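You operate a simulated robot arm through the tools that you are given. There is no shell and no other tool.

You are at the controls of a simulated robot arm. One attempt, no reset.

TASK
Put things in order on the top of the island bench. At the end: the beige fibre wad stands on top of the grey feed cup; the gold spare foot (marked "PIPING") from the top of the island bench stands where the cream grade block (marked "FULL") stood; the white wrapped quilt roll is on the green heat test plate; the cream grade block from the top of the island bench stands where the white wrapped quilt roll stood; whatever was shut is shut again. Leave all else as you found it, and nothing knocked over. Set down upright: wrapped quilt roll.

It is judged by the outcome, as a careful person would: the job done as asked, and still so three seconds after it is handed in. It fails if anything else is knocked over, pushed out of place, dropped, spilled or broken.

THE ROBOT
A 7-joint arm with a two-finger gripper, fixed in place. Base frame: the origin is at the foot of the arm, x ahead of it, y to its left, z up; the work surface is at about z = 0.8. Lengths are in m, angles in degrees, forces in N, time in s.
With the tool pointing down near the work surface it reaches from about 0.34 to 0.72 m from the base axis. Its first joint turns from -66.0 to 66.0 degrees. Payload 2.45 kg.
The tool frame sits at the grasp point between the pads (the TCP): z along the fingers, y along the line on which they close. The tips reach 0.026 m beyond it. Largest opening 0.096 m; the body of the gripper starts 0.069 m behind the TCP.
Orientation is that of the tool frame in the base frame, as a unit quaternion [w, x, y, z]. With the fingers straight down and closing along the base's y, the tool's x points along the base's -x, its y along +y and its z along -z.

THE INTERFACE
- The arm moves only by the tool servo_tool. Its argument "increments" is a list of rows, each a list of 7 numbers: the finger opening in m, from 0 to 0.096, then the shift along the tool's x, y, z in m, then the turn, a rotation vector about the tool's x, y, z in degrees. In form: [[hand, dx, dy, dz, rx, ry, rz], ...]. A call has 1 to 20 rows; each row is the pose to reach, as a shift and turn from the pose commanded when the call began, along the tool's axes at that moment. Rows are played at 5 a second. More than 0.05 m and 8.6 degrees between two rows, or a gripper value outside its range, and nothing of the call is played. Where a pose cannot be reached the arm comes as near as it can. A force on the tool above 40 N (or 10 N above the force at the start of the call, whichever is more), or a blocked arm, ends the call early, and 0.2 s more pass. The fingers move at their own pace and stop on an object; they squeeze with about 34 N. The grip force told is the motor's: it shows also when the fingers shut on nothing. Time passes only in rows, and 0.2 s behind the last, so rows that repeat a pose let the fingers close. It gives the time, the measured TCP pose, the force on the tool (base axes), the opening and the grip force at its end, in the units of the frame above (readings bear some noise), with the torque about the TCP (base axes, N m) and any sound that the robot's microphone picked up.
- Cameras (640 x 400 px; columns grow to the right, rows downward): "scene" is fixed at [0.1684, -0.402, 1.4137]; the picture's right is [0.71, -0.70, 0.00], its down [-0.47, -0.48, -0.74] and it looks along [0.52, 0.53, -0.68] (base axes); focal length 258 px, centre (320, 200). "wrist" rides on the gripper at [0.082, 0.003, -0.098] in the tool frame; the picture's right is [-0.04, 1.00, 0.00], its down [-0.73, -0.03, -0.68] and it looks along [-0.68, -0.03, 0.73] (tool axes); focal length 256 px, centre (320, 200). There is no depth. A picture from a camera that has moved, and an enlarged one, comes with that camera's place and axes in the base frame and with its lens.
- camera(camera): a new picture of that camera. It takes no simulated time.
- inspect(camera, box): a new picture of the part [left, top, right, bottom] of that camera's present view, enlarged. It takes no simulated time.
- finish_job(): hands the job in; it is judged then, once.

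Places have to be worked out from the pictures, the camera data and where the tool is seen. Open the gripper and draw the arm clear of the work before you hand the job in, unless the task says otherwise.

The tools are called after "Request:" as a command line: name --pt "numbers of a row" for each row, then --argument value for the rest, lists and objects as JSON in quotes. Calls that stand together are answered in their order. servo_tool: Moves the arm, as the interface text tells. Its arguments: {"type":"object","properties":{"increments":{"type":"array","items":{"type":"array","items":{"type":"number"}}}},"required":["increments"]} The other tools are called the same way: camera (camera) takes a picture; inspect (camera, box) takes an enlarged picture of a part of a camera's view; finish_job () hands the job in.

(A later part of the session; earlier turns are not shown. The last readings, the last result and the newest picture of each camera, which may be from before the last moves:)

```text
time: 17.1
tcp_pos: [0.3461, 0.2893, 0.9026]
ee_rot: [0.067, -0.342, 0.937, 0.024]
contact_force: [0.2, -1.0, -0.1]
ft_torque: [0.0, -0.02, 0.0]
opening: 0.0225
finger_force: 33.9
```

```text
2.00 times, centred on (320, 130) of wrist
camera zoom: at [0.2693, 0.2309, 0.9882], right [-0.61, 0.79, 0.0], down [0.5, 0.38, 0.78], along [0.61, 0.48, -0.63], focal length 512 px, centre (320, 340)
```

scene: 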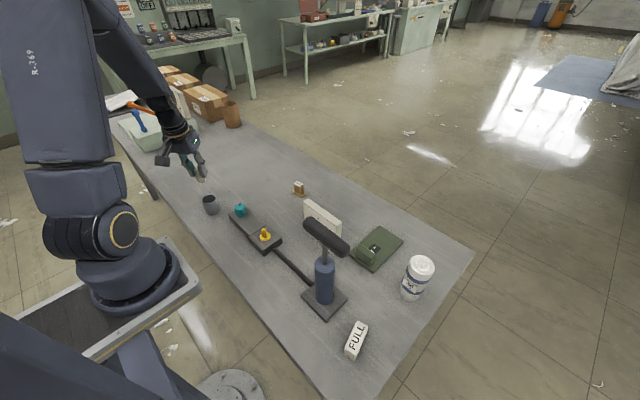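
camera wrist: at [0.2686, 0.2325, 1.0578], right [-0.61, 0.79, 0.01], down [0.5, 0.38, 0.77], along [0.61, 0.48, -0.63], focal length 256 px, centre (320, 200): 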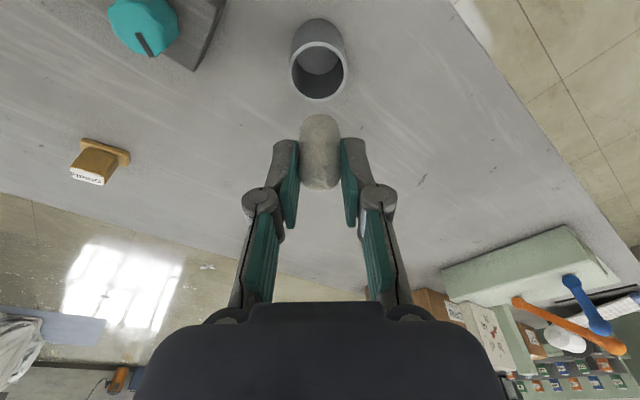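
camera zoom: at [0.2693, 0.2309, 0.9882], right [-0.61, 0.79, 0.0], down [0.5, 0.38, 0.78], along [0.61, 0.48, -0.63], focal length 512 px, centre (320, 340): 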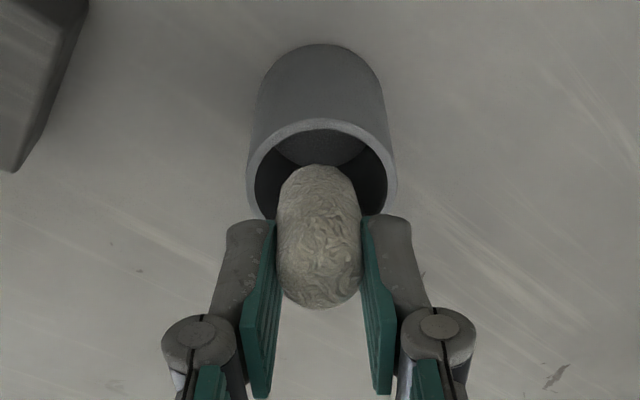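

The wad is now square laterally but leans about 7° inward in the radial plane. I lift 3 mm and rotate the tool 7° back toward vertical to bring the wad upright, then look.

Request:
servo_tool --pt "0.015 -0.0004 0 -0.003 0 0 0" --pt "0.015 -0.0034 0 -0.0026 0 3.5 0" --pt "0.015 -0.0063 0 -0.0022 0 7 0" --pt "0.015 -0.0063 0 -0.0022 0 7 0"

Request:
inspect --camera "scene" --box '[195, 165, 235, 215]'

Request:
inspect --camera "wrist" --box '[240, 30, 400, 230]'

```text
time: 18.1
tcp_pos: [0.3492, 0.2924, 0.9068]
ee_rot: [0.008, -0.343, 0.939, 0.004]
contact_force: [0.6, -0.4, -1.0]
ft_torque: [0.02, -0.01, -0.01]
opening: 0.0224
finger_force: 33.7
```

```text
8.00 times, centred on (215, 190) of scene
camera zoom: at [0.1684, -0.402, 1.4137], right [0.71, -0.7, 0.0], down [-0.47, -0.48, -0.74], along [0.52, 0.53, -0.68], focal length 2064 px, centre (1160, 280)
```

zoom: 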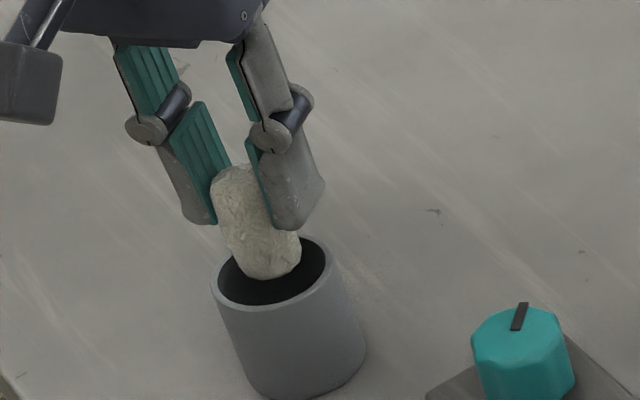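

```text
2.00 times, centred on (320, 130) of wrist
camera zoom: at [0.2825, 0.2418, 1.0021], right [-0.61, 0.79, 0.0], down [0.57, 0.44, 0.69], along [0.55, 0.42, -0.72], focal length 512 px, centre (320, 340)
```

zoom: 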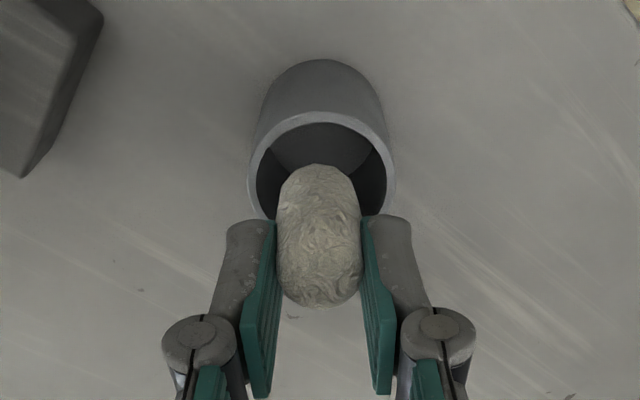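

The wad is now close to upright. I lower in 1 mm steps to find light contact.

Request:
servo_tool --pt "0.015 0 0 0.001 0 0 0" --pt "0.015 0 0 0.002 0 0 0" --pt "0.015 0 0 0.003 0 0 0"

```text
time: 18.9
tcp_pos: [0.3508, 0.2924, 0.9051]
ee_rot: [0.01, -0.342, 0.94, 0.003]
contact_force: [-0.2, -1.0, -0.4]
ft_torque: [-0.01, 0.01, 0.01]
opening: 0.0222
finger_force: 34.2
```

No contact yet at z≈0.905; I continue down in small steps.

Request:
servo_tool --pt "0.015 0 0 0.0008 0 0 0" --pt "0.015 0 0 0.0016 0 0 0" --pt "0.015 0 0 0.0016 0 0 0"

```text
time: 19.8
tcp_pos: [0.3508, 0.2933, 0.9036]
ee_rot: [0.011, -0.342, 0.94, 0.004]
contact_force: [-2.6, -1.4, 18.1]
ft_torque: [-0.1, 0.14, 0.01]
opening: 0.0225
finger_force: 33.4
```

Contact at 18 N now. I check the wad's pose before releasing.

Request:
inspect --camera "scene" --box '[200, 170, 230, 210]'

Request:
inspect --camera "wrist" --box '[240, 30, 400, 230]'

```text
10.00 times, centred on (215, 190) of scene
camera zoom: at [0.1681, -0.4022, 1.4136], right [0.71, -0.7, 0.0], down [-0.47, -0.48, -0.74], along [0.52, 0.53, -0.68], focal length 2580 px, centre (1370, 300)
```

zoom: 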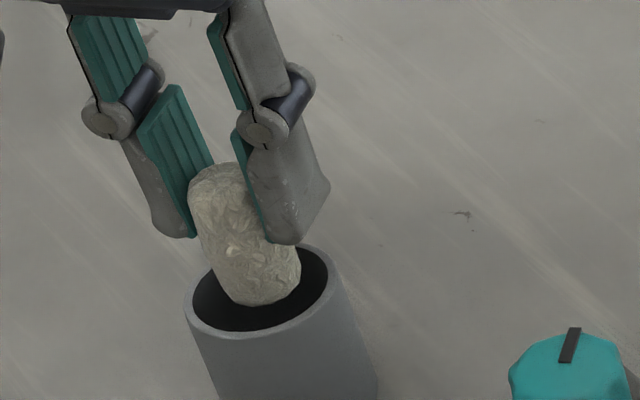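

```text
2.00 times, centred on (320, 130) of wrist
camera zoom: at [0.2828, 0.2421, 0.9984], right [-0.61, 0.79, 0.0], down [0.57, 0.44, 0.7], along [0.55, 0.43, -0.72], focal length 512 px, centre (320, 340)
```

zoom: 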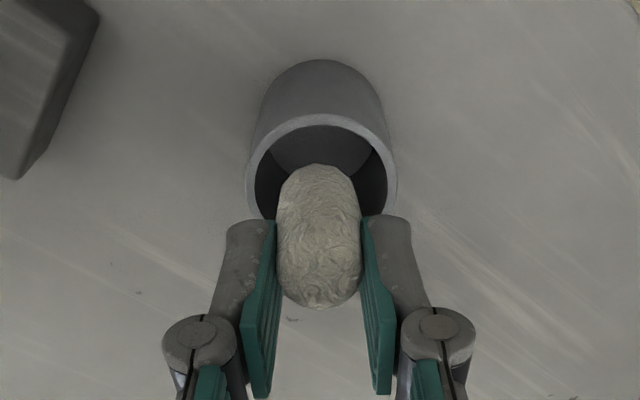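

The wad looks within a few degrees of vertical. I ease off half a millimetre and open very gradually so that neither finger drags it.

Request:
servo_tool --pt "0.015 0 0 -0.0005 0 0 0" --pt "0.02 0 0 -0.0005 0 0 0" --pt "0.022 0 0 -0.0005 0 0 0" --pt "0.023 0 0 -0.0005 0 0 0" --pt "0.024 0 0 -0.0005 0 0 0" --pt "0.025 0 0 -0.0005 0 0 0" --pt "0.026 0 0 -0.0005 0 0 0" --pt "0.027 0 0 -0.0005 0 0 0" --pt "0.028 0 0 -0.0005 0 0 0" --pt "0.029 0 0 -0.0005 0 0 0" --pt "0.03 0 0 -0.0005 0 0 0"

Request:
inspect --camera "scene" --box '[200, 170, 230, 210]'

Request:
inspect --camera "wrist" --box '[240, 30, 400, 230]'

```text
time: 22.1
tcp_pos: [0.3499, 0.2934, 0.9026]
ee_rot: [0.011, -0.342, 0.94, 0.004]
contact_force: [-0.4, 0.3, -0.7]
ft_torque: [-0.02, 0.01, -0.01]
opening: 0.0299
finger_force: 0.2
```

```text
10.00 times, centred on (215, 190) of scene
camera zoom: at [0.1684, -0.402, 1.4137], right [0.71, -0.7, 0.0], down [-0.47, -0.48, -0.74], along [0.52, 0.53, -0.68], focal length 2580 px, centre (1370, 300)
```

zoom: 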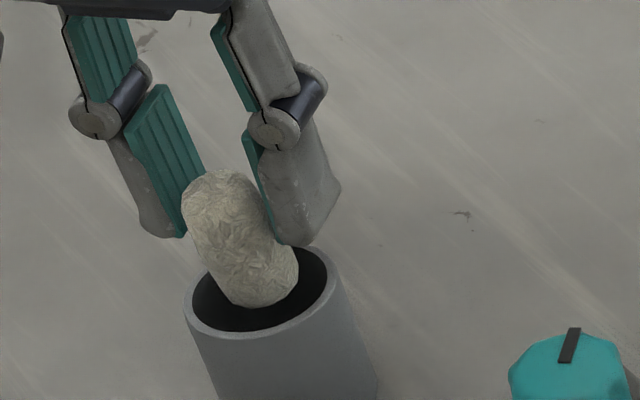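

```text
2.00 times, centred on (320, 130) of wrist
camera zoom: at [0.2827, 0.2421, 0.9984], right [-0.61, 0.79, 0.0], down [0.57, 0.44, 0.69], along [0.55, 0.42, -0.72], focal length 512 px, centre (320, 340)
```

zoom: 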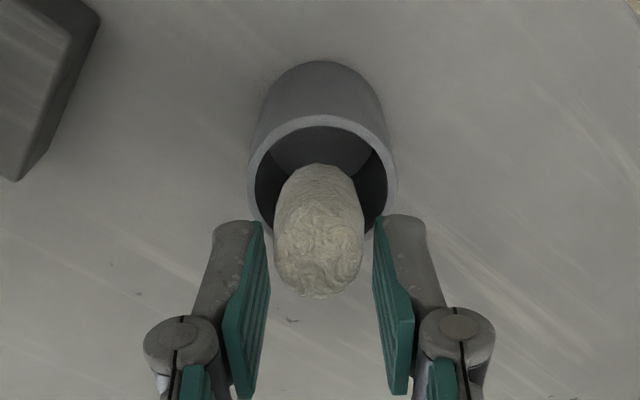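

The wad leans only slightly (~8°) inward now and stands on its own in that direction. I open further in small steps and watch that it stays put.

Request:
servo_tool --pt "0.032 0 0 0 0 0 0" --pt "0.035 0 0 0 0 0 0" --pt "0.04 0 0 0 0 0 0" --pt "0.045 0 0 0 0 0 0" --pt "0.05 0 0 0 0 0 0" --pt "0.055 0 0 0 0 0 0" --pt "0.06 0 0 0 0 0 0" --pt "0.06 0 0 0 0 0 0"

Request:
inspect --camera "scene" --box '[200, 170, 230, 210]'

Request:
inspect --camera "wrist" --box '[240, 30, 400, 230]'

```text
time: 23.9
tcp_pos: [0.3507, 0.293, 0.903]
ee_rot: [0.01, -0.342, 0.94, 0.003]
contact_force: [0.6, 0.0, -0.4]
ft_torque: [-0.02, 0.01, 0.01]
opening: 0.0601
finger_force: 0.0
```

```text
10.00 times, centred on (215, 190) of scene
camera zoom: at [0.1684, -0.402, 1.4137], right [0.71, -0.7, 0.0], down [-0.47, -0.48, -0.74], along [0.52, 0.53, -0.68], focal length 2580 px, centre (1370, 300)
```

zoom: 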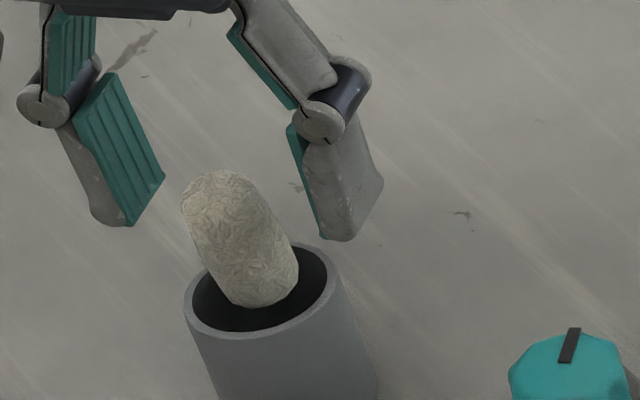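

```text
2.00 times, centred on (320, 130) of wrist
camera zoom: at [0.2827, 0.2421, 0.9984], right [-0.61, 0.79, 0.0], down [0.57, 0.44, 0.69], along [0.55, 0.42, -0.72], focal length 512 px, centre (320, 340)
```

zoom: 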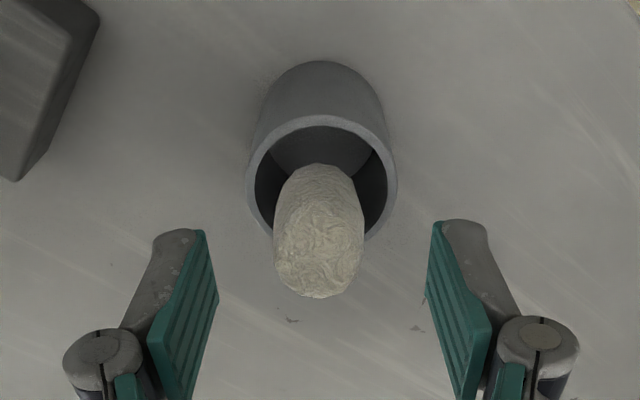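

The wad stands by itself on the cup. I retreat straight up, then check it again.

Request:
servo_tool --pt "0.06 0 0 -0.01 0 0 0" --pt "0.06 0 0 -0.025 0 0 0" --pt "0.06 0 0 -0.05 0 0 0" --pt "0.06 0 0 -0.09 0 0 0" --pt "0.06 0 0 -0.13 0 0 0" --pt "0.06 0 0 -0.17 0 0 0"

Request:
inspect --camera "scene" --box '[195, 170, 235, 215]'

Request:
camera --camera "wrist"

```text
time: 25.4
tcp_pos: [0.3458, 0.2916, 1.0753]
ee_rot: [0.008, -0.342, 0.94, 0.003]
contact_force: [0.1, 0.8, -0.5]
ft_torque: [0.01, 0.0, 0.0]
opening: 0.0598
finger_force: 0.0
```

```text
8.89 times, centred on (215, 192) of scene
camera zoom: at [0.1684, -0.402, 1.4137], right [0.71, -0.7, 0.0], down [-0.47, -0.48, -0.74], along [0.52, 0.53, -0.68], focal length 2294 px, centre (1253, 267)
```

zoom: 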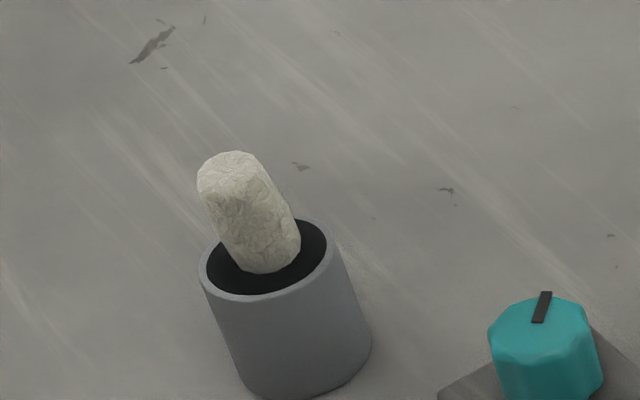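

```text
taken
camera wrist: at [0.2798, 0.2394, 1.1694], right [-0.61, 0.79, 0.0], down [0.57, 0.44, 0.69], along [0.55, 0.42, -0.72], focal length 256 px, centre (320, 200)
```

wrist: 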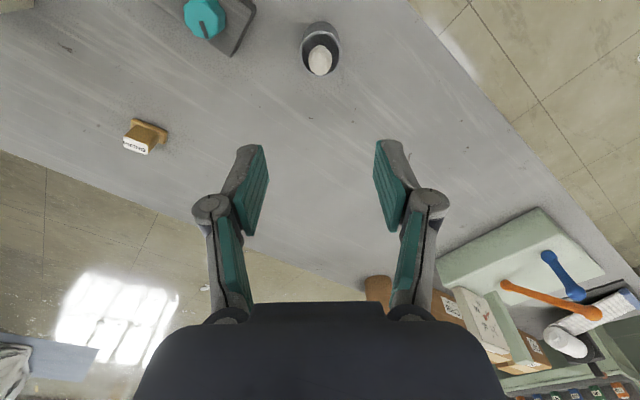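

The wad is standing on the cup. Next is the quilt roll: I rise to z≈1.15, clear of the pump handle, travel to a hover near the roll and turn to its azimuth (~-30°).

Request:
servo_tool --pt "0.07 0 0 -0.04 0 0 0" --pt "0.08 0.005 -0.012 -0.08 0 0 2" --pt "0.09 0.018 -0.043 -0.085 0 0 6" --pt "0.095 0.035 -0.083 -0.085 0 0 11" --pt "0.095 0.052 -0.124 -0.085 0 0 16" --pt "0.095 0.069 -0.165 -0.085 0 0 21" --pt "0.095 0.086 -0.206 -0.085 0 0 26" --pt "0.095 0.103 -0.247 -0.085 0 0 31" --pt "0.095 0.12 -0.288 -0.085 0 0 36" --pt "0.095 0.137 -0.329 -0.085 0 0 41" --pt "0.095 0.154 -0.37 -0.085 0 0 46" --pt "0.095 0.171 -0.411 -0.085 0 0 51" --pt "0.095 0.188 -0.452 -0.085 0 0 56" --pt "0.095 0.205 -0.493 -0.085 0 0 61" --pt "0.095 0.222 -0.533 -0.085 0 0 66" --pt "0.095 0.233 -0.558 -0.085 0 0 69" --pt "0.095 0.2384 -0.5702 -0.085 0 0 70" --pt "0.095 0.2384 -0.5702 -0.085 0 0 70"

Request:
camera --camera "wrist"

Request:
camera --camera "scene"

```text
time: 29.1
tcp_pos: [0.5291, -0.3011, 1.1548]
ee_rot: [0.006, 0.259, 0.966, 0.008]
contact_force: [-1.1, 0.0, -0.2]
ft_torque: [-0.03, -0.04, 0.01]
opening: 0.0949
finger_force: 0.1
```

```text
taken
camera wrist: at [0.4575, -0.2576, 1.2505], right [0.53, 0.85, 0.02], down [0.61, -0.4, 0.68], along [0.59, -0.35, -0.73], focal length 256 px, centre (320, 200)
```

wrist: 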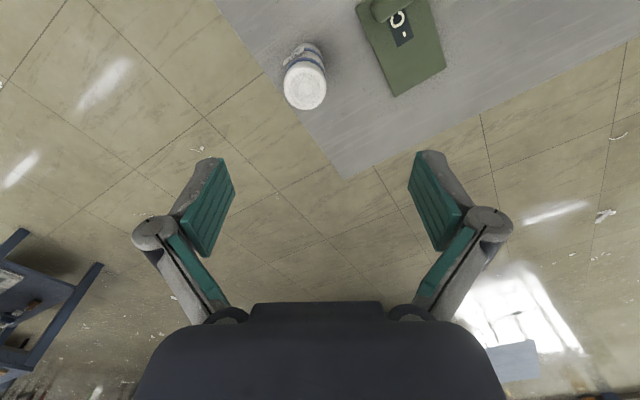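

```text
taken
```

scene: 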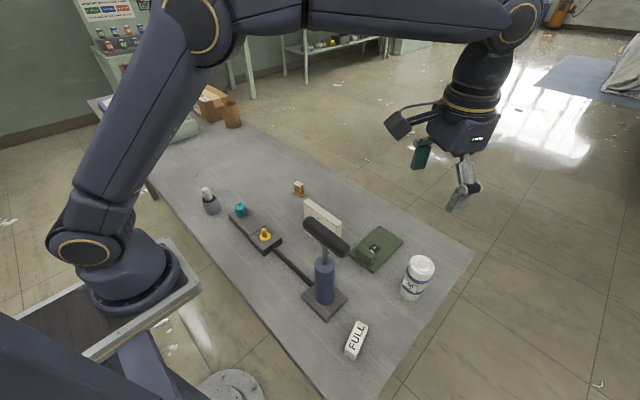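

The roll and green plate are in view. I zoom in on both to measure.

Request:
inspect --camera "wrist" --box '[260, 30, 350, 120]'

Request:
inspect --camera "wrist" --box '[340, 0, 470, 105]'

Request:
inspect --camera "scene" --box '[380, 240, 450, 320]'

```text
4.44 times, centred on (305, 75) of wrist
camera zoom: at [0.4575, -0.2576, 1.2505], right [0.53, 0.85, 0.02], down [0.61, -0.4, 0.68], along [0.59, -0.35, -0.73], focal length 1138 px, centre (387, 756)
```

zoom: 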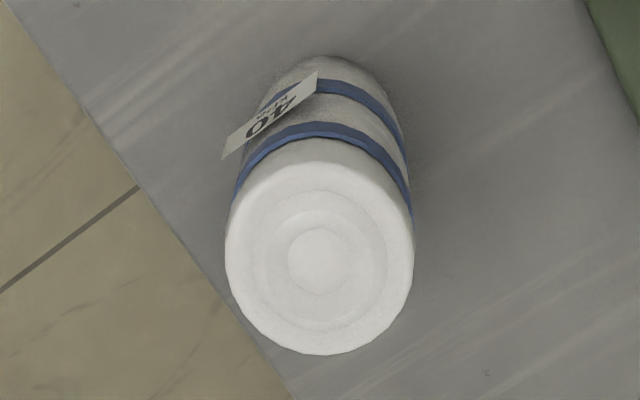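

```text
3.81 times, centred on (405, 52) of wrist
camera zoom: at [0.4575, -0.2576, 1.2505], right [0.53, 0.85, 0.02], down [0.61, -0.4, 0.68], along [0.59, -0.35, -0.73], focal length 975 px, centre (-4, 762)
```

zoom: 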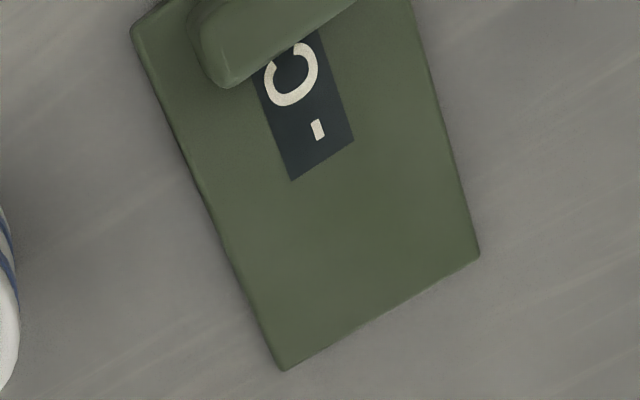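

```text
5.00 times, centred on (415, 280) of scene
camera zoom: at [0.1684, -0.402, 1.4137], right [0.71, -0.7, 0.0], down [-0.47, -0.48, -0.74], along [0.52, 0.53, -0.68], focal length 1290 px, centre (-155, -200)
```

zoom: 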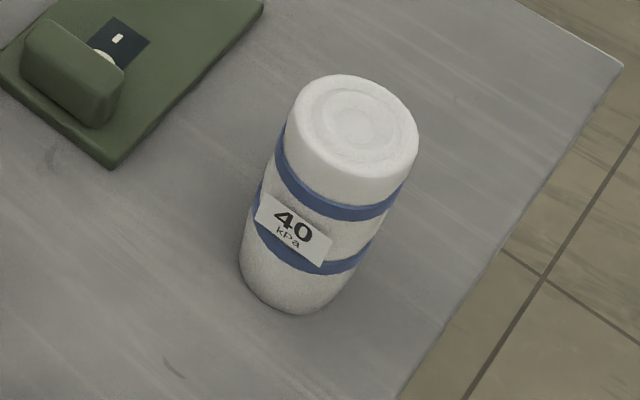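

The roll stands at about (0.550, -0.330), is about 0.13 tall (top z≈0.931) and 0.054 in diameter, with its tag facing -x. I remove the small residual tool tilt first, then yaw to 0° so the fingers close along y, clear of the tag, and hover above it.

Request:
servo_tool --pt "0.095 0 0 0 1.07 0.42 0" --pt "0.095 0 0 0 1.07 0.42 0"

Request:
servo_tool --pt "0.095 -0.007 -0.003 0.02 0 0 -6" --pt "0.095 -0.014 -0.006 0.04 0 0 -12" --pt "0.095 -0.02 -0.009 0.06 0 0 -18" --pt "0.095 -0.027 -0.012 0.08 0 0 -24" --pt "0.095 -0.0326 -0.0146 0.1 0 0 -30" --pt "0.095 -0.0326 -0.0146 0.1 0 0 -30"

Request:
camera --camera "wrist"

Request:
camera --camera "scene"

```text
time: 29.8
tcp_pos: [0.5298, -0.3007, 1.1535]
ee_rot: [-0.001, 0.259, 0.966, 0.0]
contact_force: [-0.6, -0.1, -0.1]
ft_torque: [-0.01, -0.01, 0.0]
opening: 0.095
finger_force: 0.1
```

```text
time: 31.1
tcp_pos: [0.5504, -0.33, 1.0526]
ee_rot: [0.001, -0.001, 1.0, 0.0]
contact_force: [0.1, -0.1, -0.7]
ft_torque: [0.01, 0.0, 0.02]
opening: 0.0952
finger_force: 0.1
```

```text
taken
camera wrist: at [0.468, -0.3261, 1.1505], right [0.04, 1.0, 0.0], down [0.73, -0.03, 0.68], along [0.68, -0.03, -0.73], focal length 256 px, centre (320, 200)
```

wrist: 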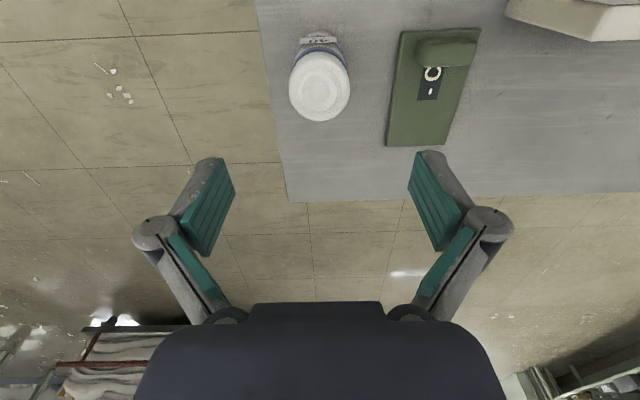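

```text
taken
```

scene: 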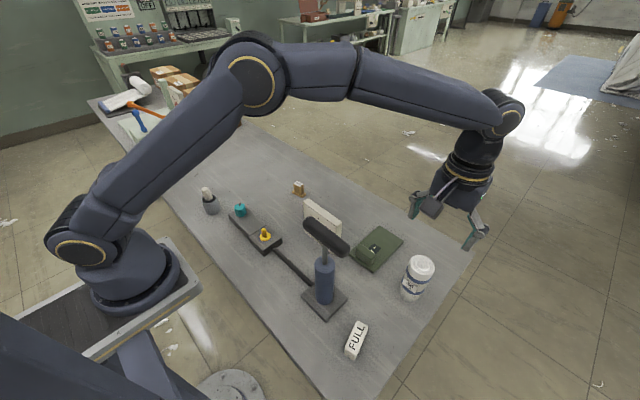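

Aligned in y with the roll; I zoom for its x position.

Request:
inspect --camera "wrist" --box '[270, 20, 370, 130]'

Request:
inspect --camera "scene" --box '[385, 190, 505, 310]'

```text
3.64 times, centred on (320, 75) of wrist
camera zoom: at [0.468, -0.3261, 1.1505], right [0.04, 1.0, 0.0], down [0.73, -0.03, 0.68], along [0.68, -0.03, -0.73], focal length 931 px, centre (320, 654)
```

zoom: 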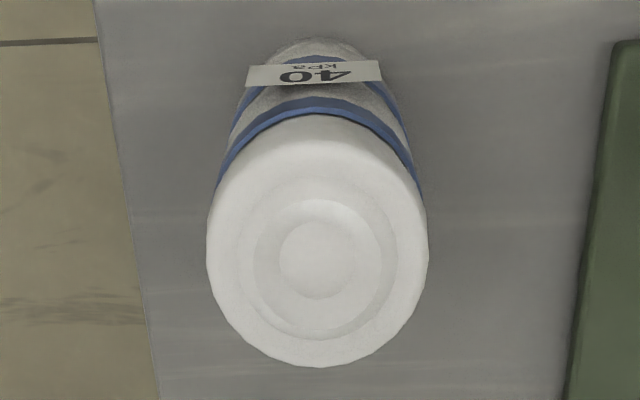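

```text
3.33 times, centred on (445, 250) of scene
camera zoom: at [0.1684, -0.402, 1.4137], right [0.71, -0.7, 0.0], down [-0.47, -0.48, -0.74], along [0.52, 0.53, -0.68], focal length 860 px, centre (-97, 33)
```

zoom: 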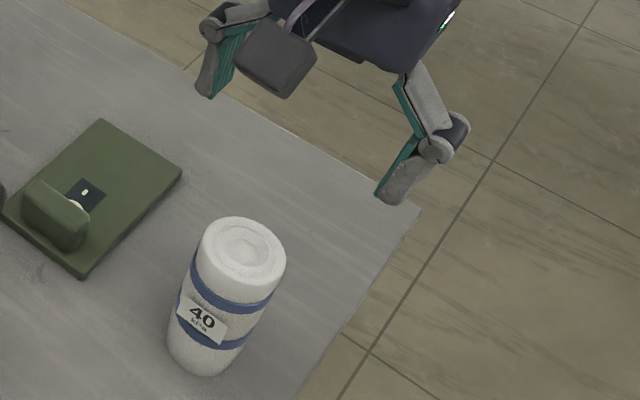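

The roll centre is (0.549, -0.330). I descend to TCP z≈0.885 around its upper middle and then close along y.

Request:
servo_tool --pt "0.095 0.0014 0 0.04 0 0 0" --pt "0.095 0.0014 0 0.08 0 0 0" --pt "0.095 0.0014 0 0.12 0 0 0" --pt "0.095 0.0014 0 0.15 0 0 0" --pt "0.095 0.0014 0 0.1676 0 0 0" --pt "0.095 0.0014 0 0.1676 0 0 0"

Request:
camera --camera "wrist"

Request:
camera --camera "scene"

```text
time: 32.5
tcp_pos: [0.5498, -0.329, 0.8854]
ee_rot: [0.001, 0.0, 1.0, 0.0]
contact_force: [0.2, -0.9, 0.2]
ft_torque: [-0.02, 0.01, 0.0]
opening: 0.0951
finger_force: 0.0
```

```text
taken
camera wrist: at [0.4667, -0.3259, 0.9821], right [0.04, 1.0, 0.0], down [0.73, -0.03, 0.68], along [0.68, -0.03, -0.73], focal length 256 px, centre (320, 200)
```

wrist: 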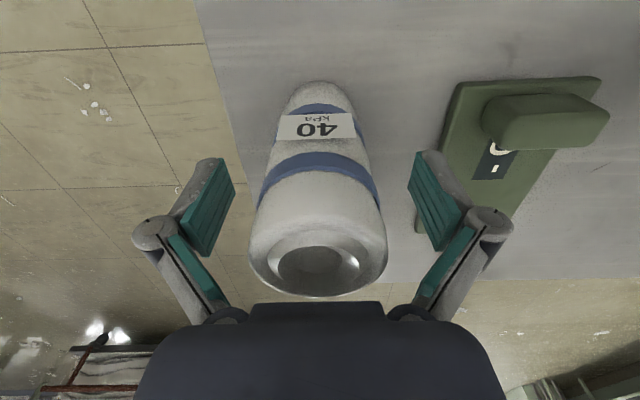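

```text
taken
```

scene: 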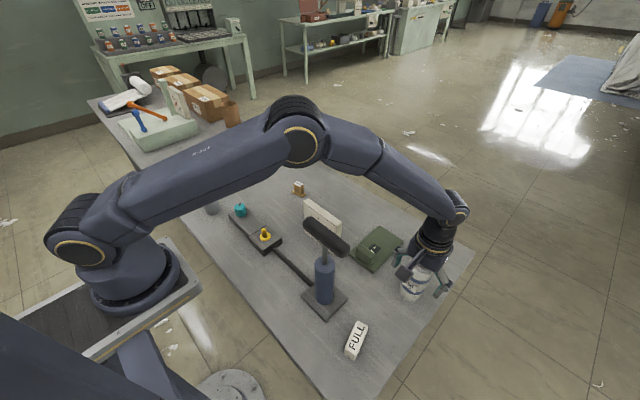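

The fingers straddle the roll evenly, clear of the tag. I close gradually.

Request:
servo_tool --pt "0.085 0 0 0 0 0 0" --pt "0.073 0 0 0 0 0 0" --pt "0.062 0 0 0 0 0 0" --pt "0.054 0 0 0 0 0 0" --pt "0.048 0 0 0 0 0 0" --pt "0.044 0 0 0 0 0 0" --pt "0.044 0 0 0 0 0 0" --pt "0.044 0 0 0 0 0 0"

Request:
camera --camera "wrist"

```text
time: 34.4
tcp_pos: [0.5499, -0.33, 0.8848]
ee_rot: [0.001, 0.001, 1.0, 0.001]
contact_force: [-0.2, -0.9, 2.0]
ft_torque: [-0.03, 0.0, 0.0]
opening: 0.0535
finger_force: 33.6
```

```text
taken
camera wrist: at [0.4667, -0.326, 0.9826], right [0.04, 1.0, 0.0], down [0.73, -0.03, 0.68], along [0.68, -0.03, -0.73], focal length 256 px, centre (320, 200)
```

wrist: 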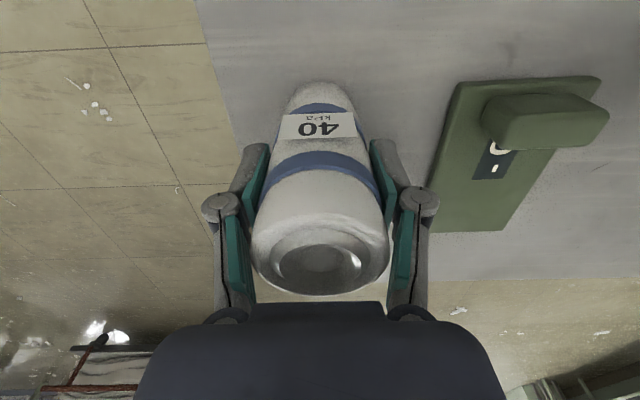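

Firm grip at 0.0535 m. I lift 3 cm first to check the hold.

Request:
servo_tool --pt "0.044 0 0 -0.01 0 0 0" --pt "0.044 0 0 -0.02 0 0 0" --pt "0.044 0 0 -0.03 0 0 0" --pt "0.044 0 0 -0.03 0 0 0"

Request:
inspect --camera "scene" --box '[370, 200, 480, 320]'

Request:
camera --camera "wrist"

```text
time: 35.4
tcp_pos: [0.5493, -0.3299, 0.9159]
ee_rot: [0.0, 0.0, 1.0, 0.0]
contact_force: [-0.2, 0.7, -0.8]
ft_torque: [0.04, -0.01, -0.01]
opening: 0.0532
finger_force: 34.3
```

```text
3.33 times, centred on (425, 260) of scene
camera zoom: at [0.1684, -0.402, 1.4137], right [0.71, -0.7, 0.0], down [-0.47, -0.48, -0.74], along [0.52, 0.53, -0.68], focal length 860 px, centre (-30, 0)
```

zoom: 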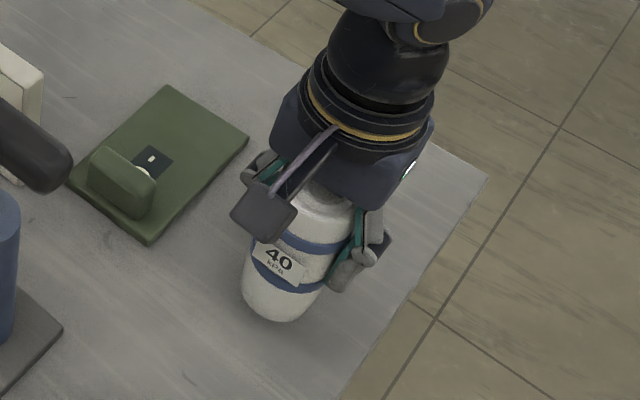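

```text
taken
camera wrist: at [0.4671, -0.3257, 1.013], right [0.04, 1.0, 0.0], down [0.73, -0.03, 0.68], along [0.68, -0.03, -0.73], focal length 256 px, centre (320, 200)
```

wrist: 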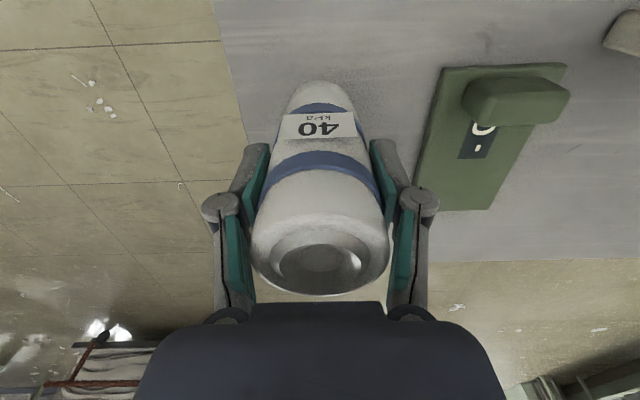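

The roll is lifted cleanly. I raise it to TCP z≈0.96 and carry it over the free part of the plate at about (0.634, -0.188).

Request:
servo_tool --pt "0.044 0 0 -0.025 0 0 0" --pt "0.044 -0.01 0.012 -0.045 0 0 0" --pt "0.044 -0.03 0.045 -0.045 0 0 0" --pt "0.044 -0.05 0.08 -0.045 0 0 0" --pt "0.044 -0.068 0.112 -0.045 0 0 0" --pt "0.044 -0.08 0.133 -0.045 0 0 0" --pt "0.044 -0.0847 0.142 -0.045 0 0 0" --pt "0.044 -0.0847 0.142 -0.045 0 0 0"

Request:
camera --camera "scene"

Request:
camera --camera "wrist"

Request:
inspect --camera "scene" --box '[340, 160, 450, 280]'

```text
time: 37.1
tcp_pos: [0.6348, -0.1864, 0.9602]
ee_rot: [0.0, 0.0, 1.0, 0.0]
contact_force: [-0.1, -0.7, -1.6]
ft_torque: [0.01, -0.03, 0.03]
opening: 0.0532
finger_force: 33.4
```

```text
taken
```

scene: 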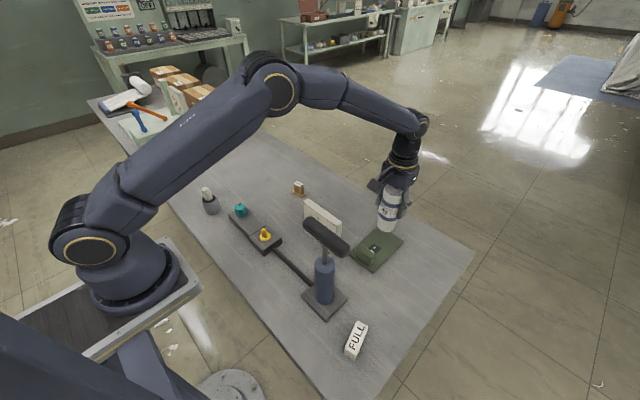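

```text
taken
camera wrist: at [0.5517, -0.1835, 1.0579], right [0.04, 1.0, 0.0], down [0.73, -0.03, 0.68], along [0.68, -0.03, -0.73], focal length 256 px, centre (320, 200)
```

wrist: 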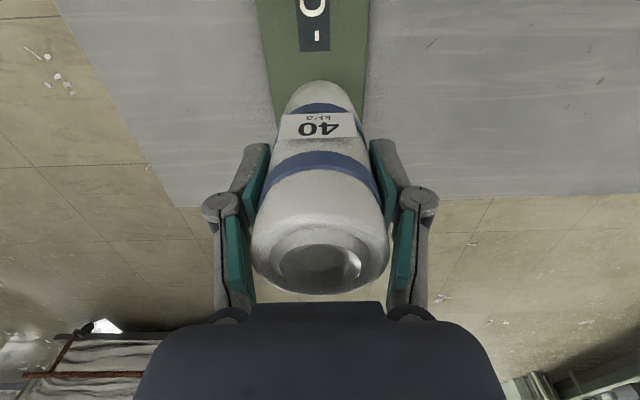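

```text
3.33 times, centred on (395, 220) of scene
camera zoom: at [0.1684, -0.402, 1.4137], right [0.71, -0.7, 0.0], down [-0.47, -0.48, -0.74], along [0.52, 0.53, -0.68], focal length 860 px, centre (70, 133)
```

zoom: 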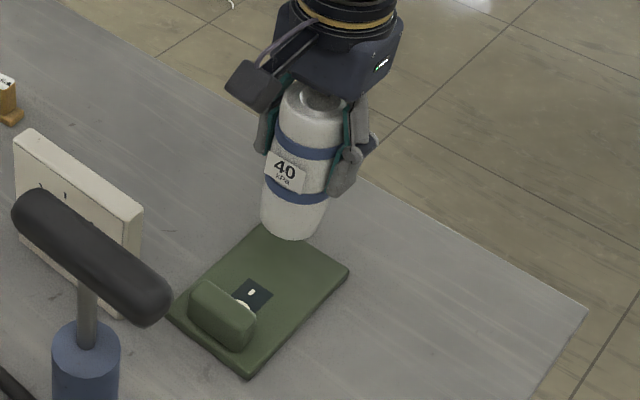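

Laterally aligned over the plate, with the footprint within its free area. I descend to just above the plate, then feel for contact.

Request:
servo_tool --pt "0.044 0 0 0.025 0 0 0" --pt "0.044 0 0 0.045 0 0 0" --pt "0.044 0 0 0.057 0 0 0" --pt "0.044 0 0 0.059 0 0 0" --pt "0.044 0 0 0.059 0 0 0"

Request:
inspect --camera "scene" --box '[340, 180, 430, 280]'

```text
time: 38.4
tcp_pos: [0.6348, -0.1858, 0.9017]
ee_rot: [0.0, 0.0, 1.0, 0.0]
contact_force: [-0.6, -0.7, -1.7]
ft_torque: [0.03, 0.02, -0.01]
opening: 0.053
finger_force: 33.9
```

```text
4.00 times, centred on (385, 230) of scene
camera zoom: at [0.1684, -0.402, 1.4137], right [0.71, -0.7, 0.0], down [-0.47, -0.48, -0.74], along [0.52, 0.53, -0.68], focal length 1032 px, centre (60, 80)
```

zoom: 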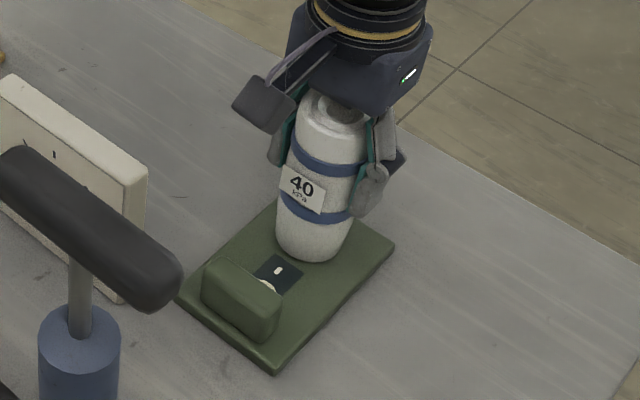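

The roll is just above the plate; I lower in millimetre steps.

Request:
servo_tool --pt "0.044 0 0 0.001 0 0 0" --pt "0.044 0 0 0.002 0 0 0" --pt "0.044 0 0 0.003 0 0 0" --pt "0.044 0 0 0.003 0 0 0"

```text
time: 39.4
tcp_pos: [0.6334, -0.1868, 0.8979]
ee_rot: [0.0, 0.001, 1.0, -0.001]
contact_force: [-0.1, -0.5, -1.4]
ft_torque: [-0.02, 0.02, 0.02]
opening: 0.0529
finger_force: 33.2
```

No contact yet; I continue.

Request:
servo_tool --pt "0.044 0 0 0.001 0 0 0" --pt "0.044 0 0 0.002 0 0 0" --pt "0.044 0 0 0.002 0 0 0"

```text
time: 40.1
tcp_pos: [0.6347, -0.1869, 0.8968]
ee_rot: [0.001, 0.001, 1.0, 0.0]
contact_force: [-3.7, 1.1, 10.9]
ft_torque: [0.11, 0.32, 0.01]
opening: 0.0532
finger_force: 34.0
```

Contact at about 11 N. I ease slightly and open the fingers slowly.

Request:
servo_tool --pt "0.044 0 0 -0.0006 0 0 0" --pt "0.05 0 0 -0.0006 0 0 0" --pt "0.053 0 0 -0.0006 0 0 0" --pt "0.055 0 0 -0.0006 0 0 0" --pt "0.057 0 0 -0.0006 0 0 0" --pt "0.06 0 0 -0.0006 0 0 0" --pt "0.065 0 0 -0.0006 0 0 0" --pt "0.072 0 0 -0.0006 0 0 0" --pt "0.08 0 0 -0.0006 0 0 0" --pt "0.088 0 0 -0.0006 0 0 0" --pt "0.088 0 0 -0.0006 0 0 0"

Request:
inspect --camera "scene" --box '[340, 180, 430, 280]'

Request:
camera --camera "wrist"

```text
time: 42.5
tcp_pos: [0.6351, -0.1863, 0.8974]
ee_rot: [0.0, 0.0, 1.0, 0.001]
contact_force: [0.2, 0.4, -0.4]
ft_torque: [0.02, -0.01, -0.04]
opening: 0.0882
finger_force: 0.0
```

```text
4.00 times, centred on (385, 230) of scene
camera zoom: at [0.1684, -0.402, 1.4137], right [0.71, -0.7, 0.0], down [-0.47, -0.48, -0.74], along [0.52, 0.53, -0.68], focal length 1032 px, centre (60, 80)
```

zoom: 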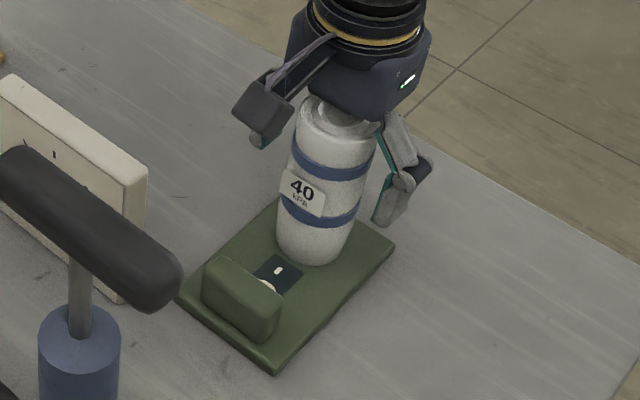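

```text
taken
camera wrist: at [0.5515, -0.1834, 0.9945], right [0.04, 1.0, 0.0], down [0.73, -0.03, 0.68], along [0.68, -0.03, -0.73], focal length 256 px, centre (320, 200)
```

wrist: 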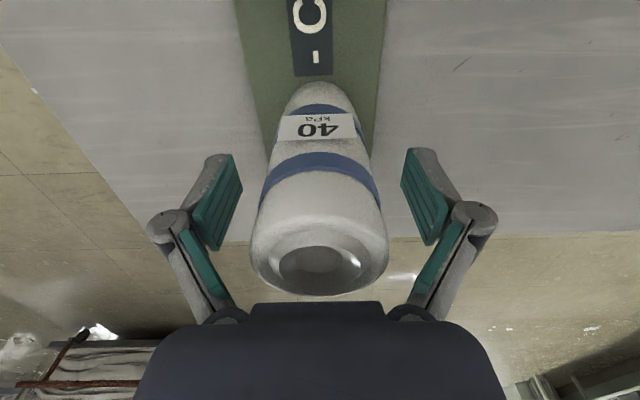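

The roll stands upright on the plate and is free. I rise well clear and travel to a viewpoint over the FULL block, staying above the handle.

Request:
servo_tool --pt "0.09 0 0 -0.03 0 0 0" --pt "0.09 0 0 -0.07 0 0 0" --pt "0.09 0 0 -0.115 0 0 0" --pt "0.09 0 0 -0.16 0 0 0" --pt "0.09 0 0 -0.205 0 0 0" --pt "0.09 0.015 -0.01 -0.25 0 0 0" --pt "0.09 0.05 -0.03 -0.2525 0 0 0" --pt "0.09 0.09 -0.05 -0.2525 0 0 0" --pt "0.09 0.13 -0.072 -0.2525 0 0 0" --pt "0.09 0.17 -0.094 -0.2525 0 0 0" --pt "0.09 0.21 -0.116 -0.2525 0 0 0" --pt "0.09 0.245 -0.134 -0.2525 0 0 0" --pt "0.09 0.265 -0.144 -0.2525 0 0 0" --pt "0.09 0.265 -0.144 -0.2525 0 0 0"

Request:
camera --camera "wrist"

Request:
camera --camera "scene"

Request:
inspect --camera "wrist" --box '[270, 0, 420, 110]'

```text
time: 45.5
tcp_pos: [0.3687, -0.331, 1.1493]
ee_rot: [0.0, -0.001, 1.0, 0.0]
contact_force: [-0.2, 0.1, 0.3]
ft_torque: [0.01, -0.04, -0.01]
opening: 0.0901
finger_force: 0.1
```

```text
taken
camera wrist: at [0.286, -0.3277, 1.2461], right [0.04, 1.0, 0.0], down [0.73, -0.03, 0.68], along [0.68, -0.03, -0.73], focal length 256 px, centre (320, 200)
```

wrist: 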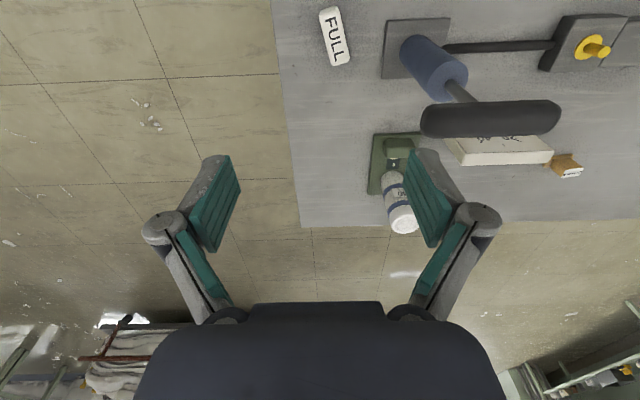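

```text
taken
```

scene: 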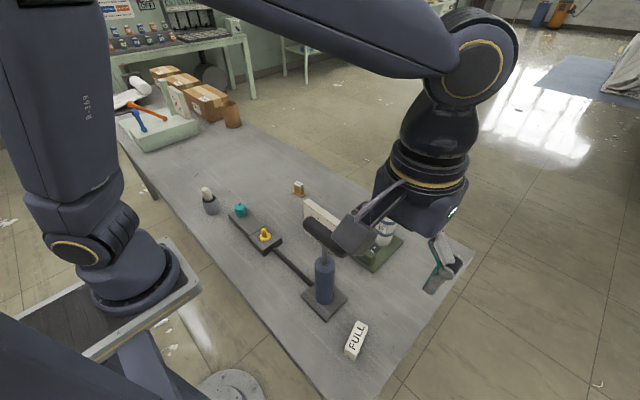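

```text
3.64 times, centred on (345, 55) of wrist
camera zoom: at [0.286, -0.3277, 1.2461], right [0.04, 1.0, 0.0], down [0.73, -0.03, 0.68], along [0.68, -0.03, -0.73], focal length 931 px, centre (229, 727)
```

zoom: 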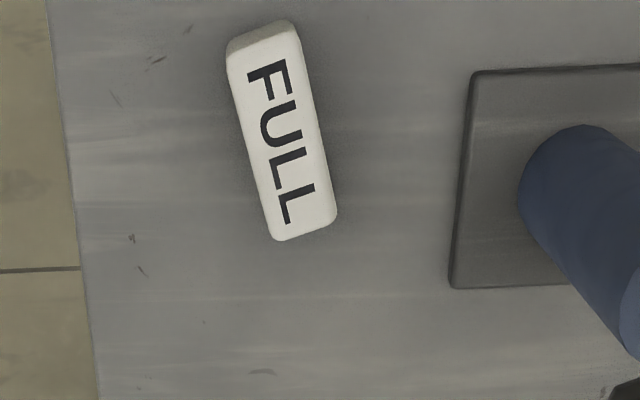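

FULL measures about 0.062 × 0.026, centred near (0.3655, -0.3095) with its long axis 15° from x. To keep the wrist clear of the pump handle I grip it end-to-end with the tool leaning 20° toward -y. I yaw first while moving away from the handle, then tilt.

Request:
servo_tool --pt "0.09 0 -0.02 0 0 0 7" --pt "0.09 -0.003 -0.04 0 0 0 15" --pt "0.09 -0.006 -0.06 0 0 0 23" --pt "0.09 -0.01 -0.0771 0.005 0 0 31" --pt "0.09 -0.014 -0.0771 0.012 0 0 39" --pt "0.09 -0.018 -0.0771 0.02 0 0 47" --pt "0.09 -0.022 -0.0771 0.03 0 0 55" --pt "0.09 -0.0239 -0.0771 0.04 0 0 63" --pt "0.09 -0.0239 -0.0771 0.0463 0 0 70" --pt "0.09 -0.0239 -0.0771 0.0463 0 0 74.6" --pt "0.09 -0.0239 -0.0771 0.0463 0 0 74.6"

Request:
servo_tool --pt "0.09 0 0 0 0 7 0" --pt "0.09 0 0 0 0 14 0" --pt "0.09 0 0 0 0 20 0" --pt "0.09 0 0 0 0 20 0"

Request:
camera --camera "wrist"

Request:
camera --camera "scene"

```text
time: 48.0
tcp_pos: [0.3928, -0.4082, 1.1032]
ee_rot: [0.0, 0.606, 0.795, 0.0]
contact_force: [0.5, 0.0, 0.2]
ft_torque: [-0.01, -0.01, 0.04]
opening: 0.0901
finger_force: 0.0
```

```text
time: 49.0
tcp_pos: [0.3938, -0.4079, 1.1025]
ee_rot: [-0.138, 0.597, 0.783, 0.106]
contact_force: [0.1, 0.2, -0.3]
ft_torque: [-0.03, 0.03, -0.02]
opening: 0.0899
finger_force: 0.1
```

```text
taken
camera wrist: at [0.3837, -0.366, 1.2225], right [0.97, 0.23, -0.01], down [0.22, -0.9, 0.39], along [0.08, -0.38, -0.92], focal length 256 px, centre (320, 200)
```

wrist: 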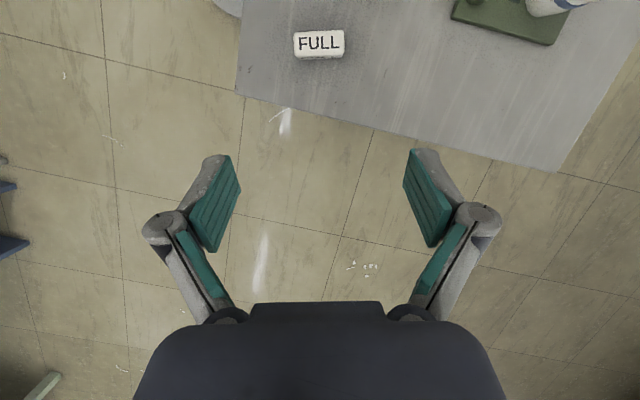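

```text
taken
```

scene: 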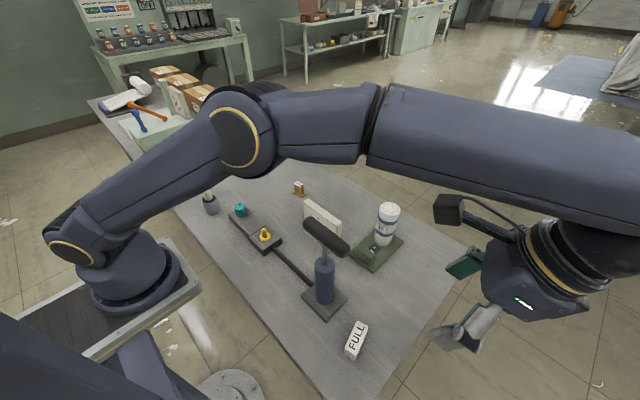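

FULL is squarely aligned in the wrist view. I zoom to refine its position before approaching along the tilted tool axis.

Request:
inspect --camera "wrist" --box '[275, 10, 365, 80]'

```text
5.71 times, centred on (320, 45) of wrist
camera zoom: at [0.3837, -0.366, 1.2225], right [0.97, 0.23, -0.01], down [0.22, -0.9, 0.39], along [0.08, -0.38, -0.92], focal length 1463 px, centre (320, 1086)
```

zoom: 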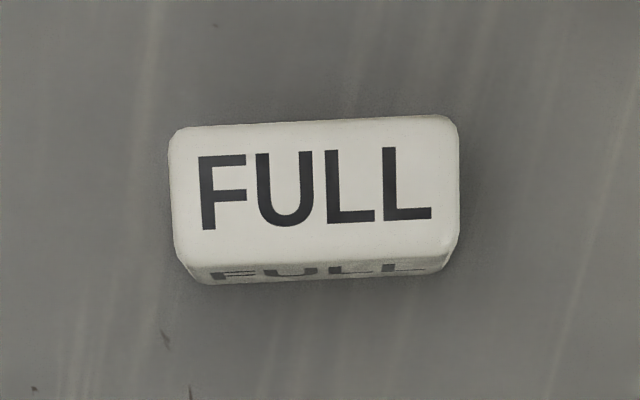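

FULL is confirmed at (0.365, -0.309), about 0.036 tall. I approach along the tool axis to about 8 cm short of the grasp and check clearance to the handle.

Request:
servo_tool --pt "0.095 0 -0.0003 0.04 0 0 0" --pt "0.095 0.0002 -0.0006 0.08 0 0 0" --pt "0.095 0.0003 -0.0009 0.12 0 0 0" --pt "0.095 0.0004 -0.0012 0.16 0 0 0" --pt "0.095 0.0005 -0.0014 0.195 0 0 0" --pt "0.095 0.0005 -0.0014 0.195 0 0 0"

Request:
camera --camera "wrist"

Request:
camera --camera "scene"

```text
time: 50.4
tcp_pos: [0.3732, -0.3429, 0.92]
ee_rot: [-0.139, 0.596, 0.784, 0.105]
contact_force: [0.1, 0.2, 0.6]
ft_torque: [-0.02, 0.0, -0.01]
opening: 0.0951
finger_force: 0.1
```

```text
taken
camera wrist: at [0.3634, -0.3009, 1.0392], right [0.97, 0.23, -0.01], down [0.22, -0.9, 0.39], along [0.08, -0.38, -0.92], focal length 256 px, centre (320, 200)
```

wrist: 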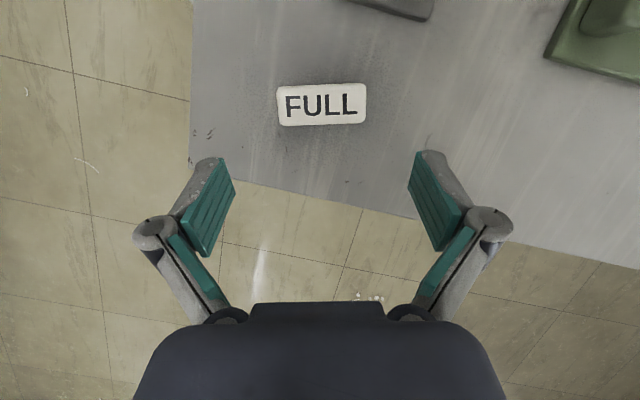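

```text
taken
```

scene: 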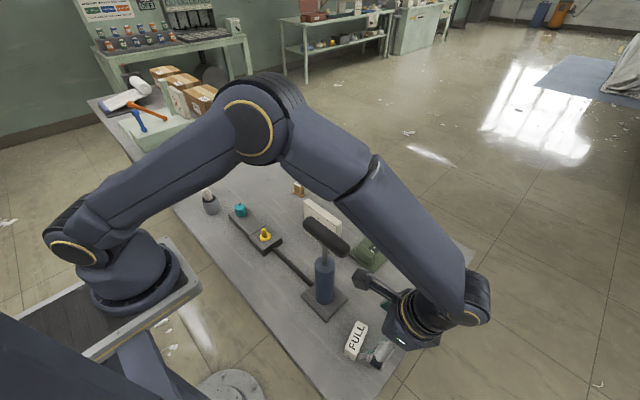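

The fingers are centred on the block and the camera and wrist are clear of the handle. I continue to the grasp height.

Request:
servo_tool --pt "0.095 0 0 0.03 0 0 0" --pt "0.095 0 0 0.055 0 0 0" --pt "0.095 0 0 0.075 0 0 0" --pt "0.095 0 0 0.0835 0 0 0" --pt "0.095 0 0 0.0835 0 0 0"

Request:
camera --camera "wrist"

Request:
inspect --camera "scene" --box '[300, 220, 440, 380]'

```text
time: 51.5
tcp_pos: [0.366, -0.3159, 0.8416]
ee_rot: [-0.138, 0.596, 0.784, 0.105]
contact_force: [0.1, 0.0, -0.3]
ft_torque: [-0.01, -0.02, 0.03]
opening: 0.0951
finger_force: 0.0
```

```text
taken
camera wrist: at [0.3568, -0.2732, 0.9606], right [0.97, 0.23, -0.01], down [0.22, -0.9, 0.39], along [0.08, -0.38, -0.92], focal length 256 px, centre (320, 200)
```

wrist: 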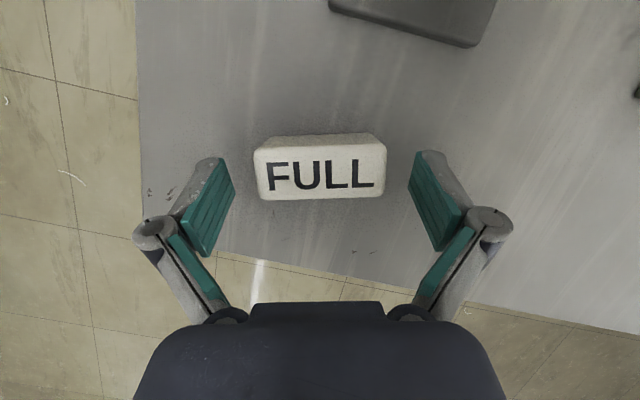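

```text
2.50 times, centred on (370, 300) of scene
camera zoom: at [0.1684, -0.402, 1.4137], right [0.71, -0.7, 0.0], down [-0.47, -0.48, -0.74], along [0.52, 0.53, -0.68], focal length 645 px, centre (195, -50)
```

zoom: 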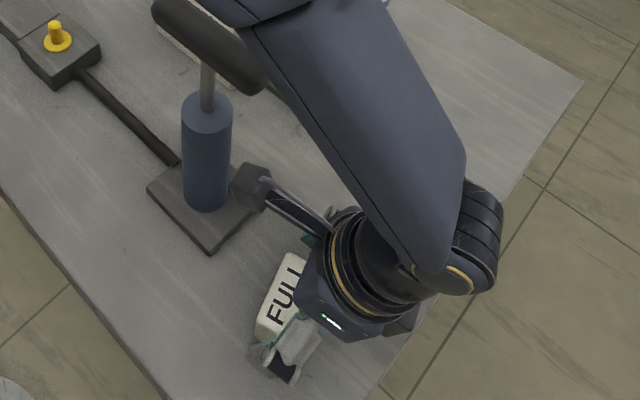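

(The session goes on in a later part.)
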